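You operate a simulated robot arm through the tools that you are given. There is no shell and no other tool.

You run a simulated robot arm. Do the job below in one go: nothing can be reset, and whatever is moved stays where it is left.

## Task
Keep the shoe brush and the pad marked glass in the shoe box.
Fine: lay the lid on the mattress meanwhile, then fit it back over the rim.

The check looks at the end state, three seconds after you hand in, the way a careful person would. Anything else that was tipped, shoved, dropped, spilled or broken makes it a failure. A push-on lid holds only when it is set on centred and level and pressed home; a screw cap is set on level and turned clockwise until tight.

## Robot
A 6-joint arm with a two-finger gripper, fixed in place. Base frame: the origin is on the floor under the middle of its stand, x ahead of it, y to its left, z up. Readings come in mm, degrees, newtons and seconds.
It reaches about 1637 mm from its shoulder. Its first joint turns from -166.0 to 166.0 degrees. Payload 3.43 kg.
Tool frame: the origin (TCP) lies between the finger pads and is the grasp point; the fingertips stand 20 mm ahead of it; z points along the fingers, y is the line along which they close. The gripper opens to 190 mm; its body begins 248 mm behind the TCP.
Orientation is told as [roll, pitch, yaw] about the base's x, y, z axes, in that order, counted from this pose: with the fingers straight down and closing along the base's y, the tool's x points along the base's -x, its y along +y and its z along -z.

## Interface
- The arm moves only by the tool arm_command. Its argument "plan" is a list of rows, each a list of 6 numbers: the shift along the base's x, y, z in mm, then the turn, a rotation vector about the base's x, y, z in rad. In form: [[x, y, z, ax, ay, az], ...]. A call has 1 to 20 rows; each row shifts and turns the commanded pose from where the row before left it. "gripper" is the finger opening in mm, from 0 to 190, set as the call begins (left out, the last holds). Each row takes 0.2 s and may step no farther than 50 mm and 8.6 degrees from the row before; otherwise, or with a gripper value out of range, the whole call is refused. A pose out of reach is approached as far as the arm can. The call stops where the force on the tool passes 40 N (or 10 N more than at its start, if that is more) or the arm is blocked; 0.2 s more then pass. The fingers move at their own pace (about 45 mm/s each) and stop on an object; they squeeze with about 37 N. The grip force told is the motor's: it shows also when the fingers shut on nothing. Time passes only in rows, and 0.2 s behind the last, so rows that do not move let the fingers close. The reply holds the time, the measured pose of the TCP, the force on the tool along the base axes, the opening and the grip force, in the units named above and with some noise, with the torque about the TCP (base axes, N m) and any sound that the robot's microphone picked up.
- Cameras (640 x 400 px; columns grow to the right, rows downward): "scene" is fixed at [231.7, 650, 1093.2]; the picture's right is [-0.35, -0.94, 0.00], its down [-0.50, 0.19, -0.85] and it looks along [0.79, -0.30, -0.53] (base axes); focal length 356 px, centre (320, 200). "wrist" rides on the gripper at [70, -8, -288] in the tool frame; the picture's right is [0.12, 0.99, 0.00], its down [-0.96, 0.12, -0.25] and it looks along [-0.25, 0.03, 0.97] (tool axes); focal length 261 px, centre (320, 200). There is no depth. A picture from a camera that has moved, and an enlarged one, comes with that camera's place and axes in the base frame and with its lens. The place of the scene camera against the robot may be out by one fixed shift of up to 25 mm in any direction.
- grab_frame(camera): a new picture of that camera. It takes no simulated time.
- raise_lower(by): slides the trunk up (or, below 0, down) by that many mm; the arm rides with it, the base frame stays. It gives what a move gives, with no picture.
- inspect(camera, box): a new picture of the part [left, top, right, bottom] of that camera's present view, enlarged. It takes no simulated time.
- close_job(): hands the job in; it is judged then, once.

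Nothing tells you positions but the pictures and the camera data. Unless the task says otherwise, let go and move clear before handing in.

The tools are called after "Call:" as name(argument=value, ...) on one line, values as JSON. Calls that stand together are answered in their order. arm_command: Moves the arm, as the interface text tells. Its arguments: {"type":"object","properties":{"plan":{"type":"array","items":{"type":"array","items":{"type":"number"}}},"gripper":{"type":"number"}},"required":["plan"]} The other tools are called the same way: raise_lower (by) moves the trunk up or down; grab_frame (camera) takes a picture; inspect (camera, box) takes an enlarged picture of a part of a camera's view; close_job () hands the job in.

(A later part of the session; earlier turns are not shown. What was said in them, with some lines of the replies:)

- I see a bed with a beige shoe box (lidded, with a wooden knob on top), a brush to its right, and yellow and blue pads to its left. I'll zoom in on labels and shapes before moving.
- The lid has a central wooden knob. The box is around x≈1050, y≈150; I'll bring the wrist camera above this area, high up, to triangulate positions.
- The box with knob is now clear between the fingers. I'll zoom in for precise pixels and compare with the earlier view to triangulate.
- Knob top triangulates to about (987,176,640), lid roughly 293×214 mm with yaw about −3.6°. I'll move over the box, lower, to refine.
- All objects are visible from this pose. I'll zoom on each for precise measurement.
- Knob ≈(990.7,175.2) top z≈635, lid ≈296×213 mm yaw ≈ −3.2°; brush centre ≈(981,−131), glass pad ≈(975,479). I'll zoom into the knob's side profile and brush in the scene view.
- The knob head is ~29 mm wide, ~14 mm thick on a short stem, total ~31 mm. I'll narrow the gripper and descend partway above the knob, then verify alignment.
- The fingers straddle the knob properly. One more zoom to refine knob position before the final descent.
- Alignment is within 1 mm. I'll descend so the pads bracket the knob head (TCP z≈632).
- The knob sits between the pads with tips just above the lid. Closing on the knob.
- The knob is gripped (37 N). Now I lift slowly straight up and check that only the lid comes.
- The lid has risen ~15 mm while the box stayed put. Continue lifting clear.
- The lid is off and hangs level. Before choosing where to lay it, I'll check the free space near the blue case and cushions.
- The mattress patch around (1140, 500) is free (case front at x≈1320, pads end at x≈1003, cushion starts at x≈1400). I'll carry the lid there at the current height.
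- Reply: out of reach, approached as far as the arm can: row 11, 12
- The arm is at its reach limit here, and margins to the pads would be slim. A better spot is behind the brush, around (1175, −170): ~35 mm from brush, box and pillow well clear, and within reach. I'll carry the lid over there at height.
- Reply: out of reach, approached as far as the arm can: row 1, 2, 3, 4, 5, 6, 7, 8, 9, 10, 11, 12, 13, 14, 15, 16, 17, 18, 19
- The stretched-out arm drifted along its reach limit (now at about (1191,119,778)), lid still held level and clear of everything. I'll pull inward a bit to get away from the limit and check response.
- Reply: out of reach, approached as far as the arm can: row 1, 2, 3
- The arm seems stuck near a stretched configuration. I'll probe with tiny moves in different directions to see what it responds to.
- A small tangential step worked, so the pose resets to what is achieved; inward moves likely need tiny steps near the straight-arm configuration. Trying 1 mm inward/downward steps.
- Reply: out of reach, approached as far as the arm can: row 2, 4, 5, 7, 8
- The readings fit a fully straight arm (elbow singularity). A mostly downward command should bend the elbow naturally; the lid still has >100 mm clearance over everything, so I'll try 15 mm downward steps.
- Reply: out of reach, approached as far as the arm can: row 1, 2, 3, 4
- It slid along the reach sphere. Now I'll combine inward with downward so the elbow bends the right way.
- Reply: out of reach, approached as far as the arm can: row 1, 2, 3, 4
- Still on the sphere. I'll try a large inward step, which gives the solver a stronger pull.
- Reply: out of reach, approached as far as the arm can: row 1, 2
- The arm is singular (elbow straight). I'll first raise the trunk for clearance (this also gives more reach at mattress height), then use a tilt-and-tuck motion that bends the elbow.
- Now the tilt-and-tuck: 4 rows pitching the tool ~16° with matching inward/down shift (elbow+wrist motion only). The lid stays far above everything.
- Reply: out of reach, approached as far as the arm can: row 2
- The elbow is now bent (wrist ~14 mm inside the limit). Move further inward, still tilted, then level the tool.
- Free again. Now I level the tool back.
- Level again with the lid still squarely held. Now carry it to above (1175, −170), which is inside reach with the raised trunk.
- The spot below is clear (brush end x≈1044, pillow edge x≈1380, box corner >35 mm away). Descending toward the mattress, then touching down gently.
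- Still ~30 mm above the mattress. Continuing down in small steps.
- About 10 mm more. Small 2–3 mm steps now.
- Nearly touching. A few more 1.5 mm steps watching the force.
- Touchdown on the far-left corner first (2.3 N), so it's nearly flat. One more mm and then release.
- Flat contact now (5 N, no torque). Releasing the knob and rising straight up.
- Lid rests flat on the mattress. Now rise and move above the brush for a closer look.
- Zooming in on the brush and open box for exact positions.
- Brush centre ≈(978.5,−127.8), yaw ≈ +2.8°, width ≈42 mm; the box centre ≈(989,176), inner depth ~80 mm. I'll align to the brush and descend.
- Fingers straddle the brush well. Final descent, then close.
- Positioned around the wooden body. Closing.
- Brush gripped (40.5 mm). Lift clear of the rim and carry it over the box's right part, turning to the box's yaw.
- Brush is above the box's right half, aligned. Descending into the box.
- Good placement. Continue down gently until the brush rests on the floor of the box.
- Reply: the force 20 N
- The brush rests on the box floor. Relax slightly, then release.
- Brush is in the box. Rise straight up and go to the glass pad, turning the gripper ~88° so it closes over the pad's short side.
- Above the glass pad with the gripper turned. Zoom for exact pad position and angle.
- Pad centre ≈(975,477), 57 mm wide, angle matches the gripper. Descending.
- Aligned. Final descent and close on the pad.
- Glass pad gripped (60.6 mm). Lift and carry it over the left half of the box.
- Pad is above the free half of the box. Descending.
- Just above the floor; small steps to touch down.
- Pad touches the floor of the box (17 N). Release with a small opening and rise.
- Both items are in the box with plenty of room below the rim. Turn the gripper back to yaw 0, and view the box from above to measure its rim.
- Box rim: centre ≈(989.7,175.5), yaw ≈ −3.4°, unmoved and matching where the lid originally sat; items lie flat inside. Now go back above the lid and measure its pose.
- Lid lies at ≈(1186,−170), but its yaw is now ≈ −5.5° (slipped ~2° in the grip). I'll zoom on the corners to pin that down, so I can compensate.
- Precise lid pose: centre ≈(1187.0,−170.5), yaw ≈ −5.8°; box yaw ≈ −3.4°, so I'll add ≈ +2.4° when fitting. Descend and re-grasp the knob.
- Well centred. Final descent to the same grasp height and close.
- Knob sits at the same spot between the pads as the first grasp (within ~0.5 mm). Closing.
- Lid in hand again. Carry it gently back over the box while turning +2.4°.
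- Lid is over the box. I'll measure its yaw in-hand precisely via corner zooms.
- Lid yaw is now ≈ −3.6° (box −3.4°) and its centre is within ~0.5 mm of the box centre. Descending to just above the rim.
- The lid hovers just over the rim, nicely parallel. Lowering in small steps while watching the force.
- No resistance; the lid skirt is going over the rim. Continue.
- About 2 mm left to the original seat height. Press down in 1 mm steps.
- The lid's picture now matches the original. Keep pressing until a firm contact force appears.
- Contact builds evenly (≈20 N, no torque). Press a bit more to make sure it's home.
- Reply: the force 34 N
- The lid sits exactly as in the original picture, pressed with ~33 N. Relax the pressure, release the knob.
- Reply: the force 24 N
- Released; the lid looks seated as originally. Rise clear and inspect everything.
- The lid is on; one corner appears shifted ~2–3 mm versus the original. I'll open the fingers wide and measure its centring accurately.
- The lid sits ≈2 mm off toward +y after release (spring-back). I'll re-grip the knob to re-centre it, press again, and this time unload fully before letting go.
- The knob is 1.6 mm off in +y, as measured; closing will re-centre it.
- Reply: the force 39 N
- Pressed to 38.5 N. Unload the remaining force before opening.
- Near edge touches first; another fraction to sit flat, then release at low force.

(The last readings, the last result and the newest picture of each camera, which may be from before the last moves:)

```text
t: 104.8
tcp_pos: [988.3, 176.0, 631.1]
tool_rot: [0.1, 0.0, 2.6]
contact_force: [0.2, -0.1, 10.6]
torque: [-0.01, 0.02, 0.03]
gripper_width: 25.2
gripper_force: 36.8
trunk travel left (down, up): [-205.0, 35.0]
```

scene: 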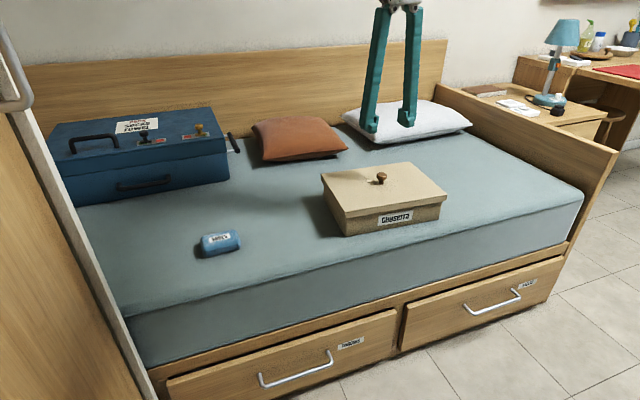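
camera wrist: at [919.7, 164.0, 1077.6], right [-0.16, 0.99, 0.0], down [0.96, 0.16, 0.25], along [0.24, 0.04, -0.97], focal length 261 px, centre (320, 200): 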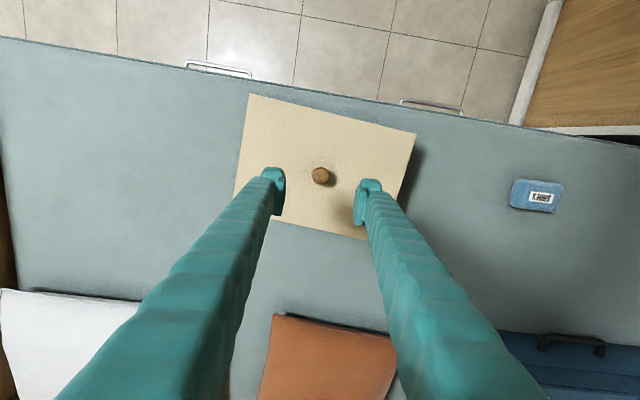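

Flat contact (10.6 N, no torque, no side force). Release.

Call:
arm_command(plan=[[0, 0, 0, 0, 0, 0], [0, 0, 0, 0, 0, 0], [0, 0, 0, 0, 0, 0], [0, 0, 0, 0, 0, 0]], gripper=70)

Call:
inspect(camera="wrist", box=[260, 140, 390, 230])

Call:
inspect(camera="scene", box=[320, 190, 450, 250])

```text
t: 105.8
tcp_pos: [988.1, 175.4, 630.5]
tool_rot: [0.0, 0.1, 2.7]
contact_force: [0.2, 0.3, 0.1]
torque: [-0.01, 0.0, 0.0]
gripper_width: 70.0
gripper_force: 0.2
trunk travel left (down, up): [-205.0, 35.0]
```

```text
4.44 times, centred on (325, 185) of wrist
camera zoom: at [919.7, 164.1, 917.7], right [-0.17, 0.99, 0.0], down [0.96, 0.16, 0.25], along [0.24, 0.04, -0.97], focal length 1158 px, centre (298, 267)
```

zoom: 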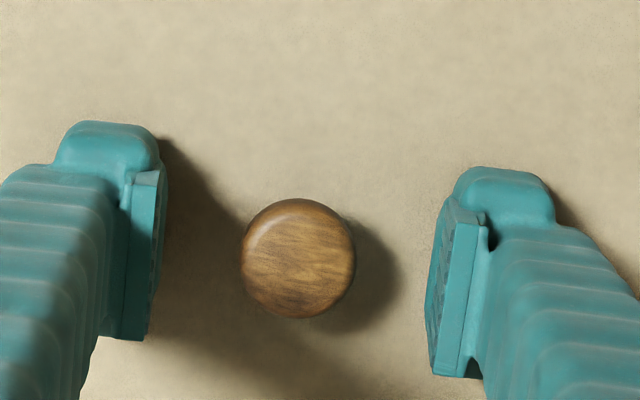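

```text
4.92 times, centred on (385, 220) of scene
camera zoom: at [231.7, 650.0, 1093.2], right [-0.35, -0.94, 0.0], down [-0.5, 0.19, -0.85], along [0.79, -0.3, -0.53], focal length 1754 px, centre (0, 102)
```

zoom: 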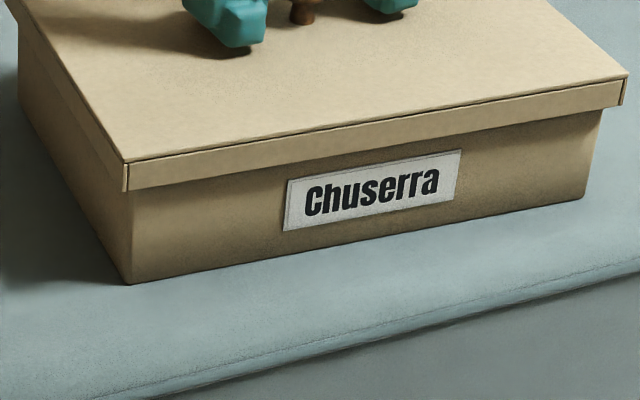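

Now the lid corner matches the original within ~0.5 mm. Rise clear and do a final check.

Call:
arm_command(plan=[[0, 0, 10, 0, 0, 0], [0, 0, 25, 0, 0, 0], [0, 0, 40, 0, 0, 0], [0, 0, 45, 0, 0, 0], [0, 0, 45, 0, 0, 0], [-30, 0, 20, 0, 0, 0], [-40, 0, 10, 0, 0, 0], [-40, 0, 0, 0, 0, 0], [-40, 0, 0, 0, 0, 0], [-40, 0, 0, 0, 0, 0], [0, 0, 0, 0, 0, 0]], gripper=70)

Call:
grab_frame(camera="scene")

Call:
inspect(camera="scene", box=[310, 140, 500, 250])

Call:
inspect(camera="scene", box=[320, 190, 450, 250])

Call:
grab_frame(camera="wrist")

```text
t: 108.2
tcp_pos: [797.8, 174.2, 826.6]
tool_rot: [0.0, 0.2, 2.7]
contact_force: [-0.5, -0.5, 0.3]
torque: [0.02, -0.03, 0.0]
gripper_width: 70.2
gripper_force: 0.0
trunk travel left (down, up): [-205.0, 35.0]
```

```text
taken
```

scene: 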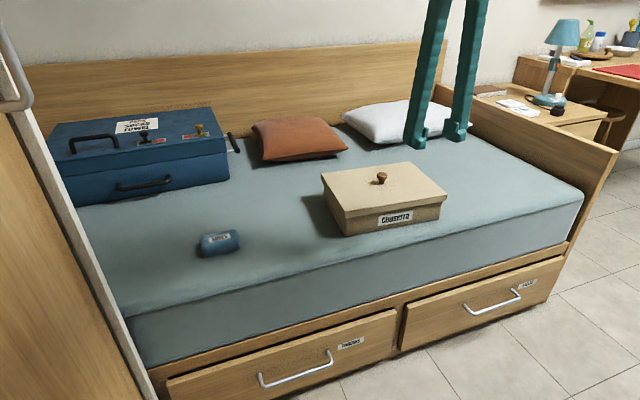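

```text
3.37 times, centred on (405, 195) of scene
camera zoom: at [231.7, 650.0, 1093.2], right [-0.35, -0.94, 0.0], down [-0.5, 0.19, -0.85], along [0.79, -0.3, -0.53], focal length 1200 px, centre (34, 217)
```

zoom: 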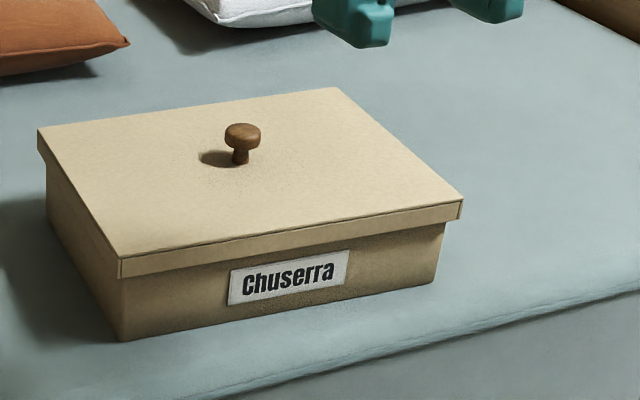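

```text
4.92 times, centred on (385, 220) of scene
camera zoom: at [231.7, 650.0, 1093.2], right [-0.35, -0.94, 0.0], down [-0.5, 0.19, -0.85], along [0.79, -0.3, -0.53], focal length 1754 px, centre (0, 102)
```

zoom: 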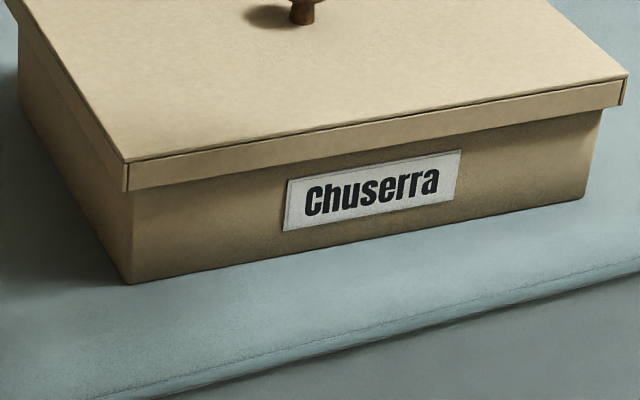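

```text
taken
camera wrist: at [729.3, 163.5, 1113.3], right [-0.17, 0.99, 0.0], down [0.96, 0.16, 0.25], along [0.24, 0.04, -0.97], focal length 261 px, centre (320, 200)
```

wrist: 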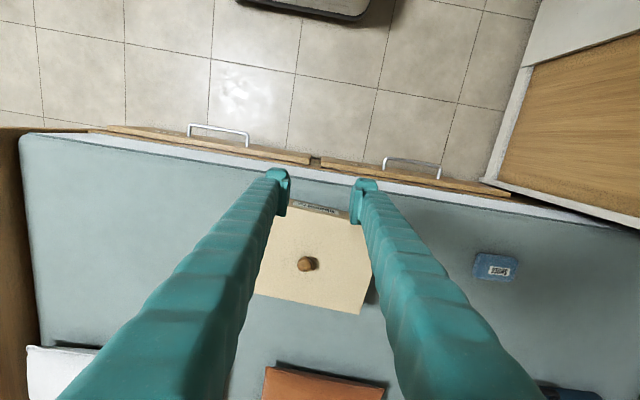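

The lid is seated on the rim exactly as in the first picture. The brush and the glass pad are inside, the "shoes" pad and everything else are where they started, and the arm is clear, so I'm handing in.

Call:
close_job()

```text
The job is handed in.
```

The shoe brush and the pad marked "GLASS" are both in the shoe box. The lid is back on, and the job is handed in; no result has come back yet.

- **Contents:** both items lie flat on the floor of the box, well below the rim.
- **Lid:** I laid it on the mattress behind the brush while loading. After fitting it, it had shifted about 2 mm on release, so I re-gripped it, re-centred it and pressed it down again with about 38 N. In the final pictures it sits as it did at the start, to within about half a millimetre.
- **Everything else:** the pad marked "SHOES", the blue case, the pillows and the box itself look unmoved. The gripper is open and clear of the bed items.

While carrying the lid, the arm reached its full stretch and stalled for a few moves. I raised the trunk 80 mm and tilted the lid about 16° in the air to free it. Nothing was touched or dropped.
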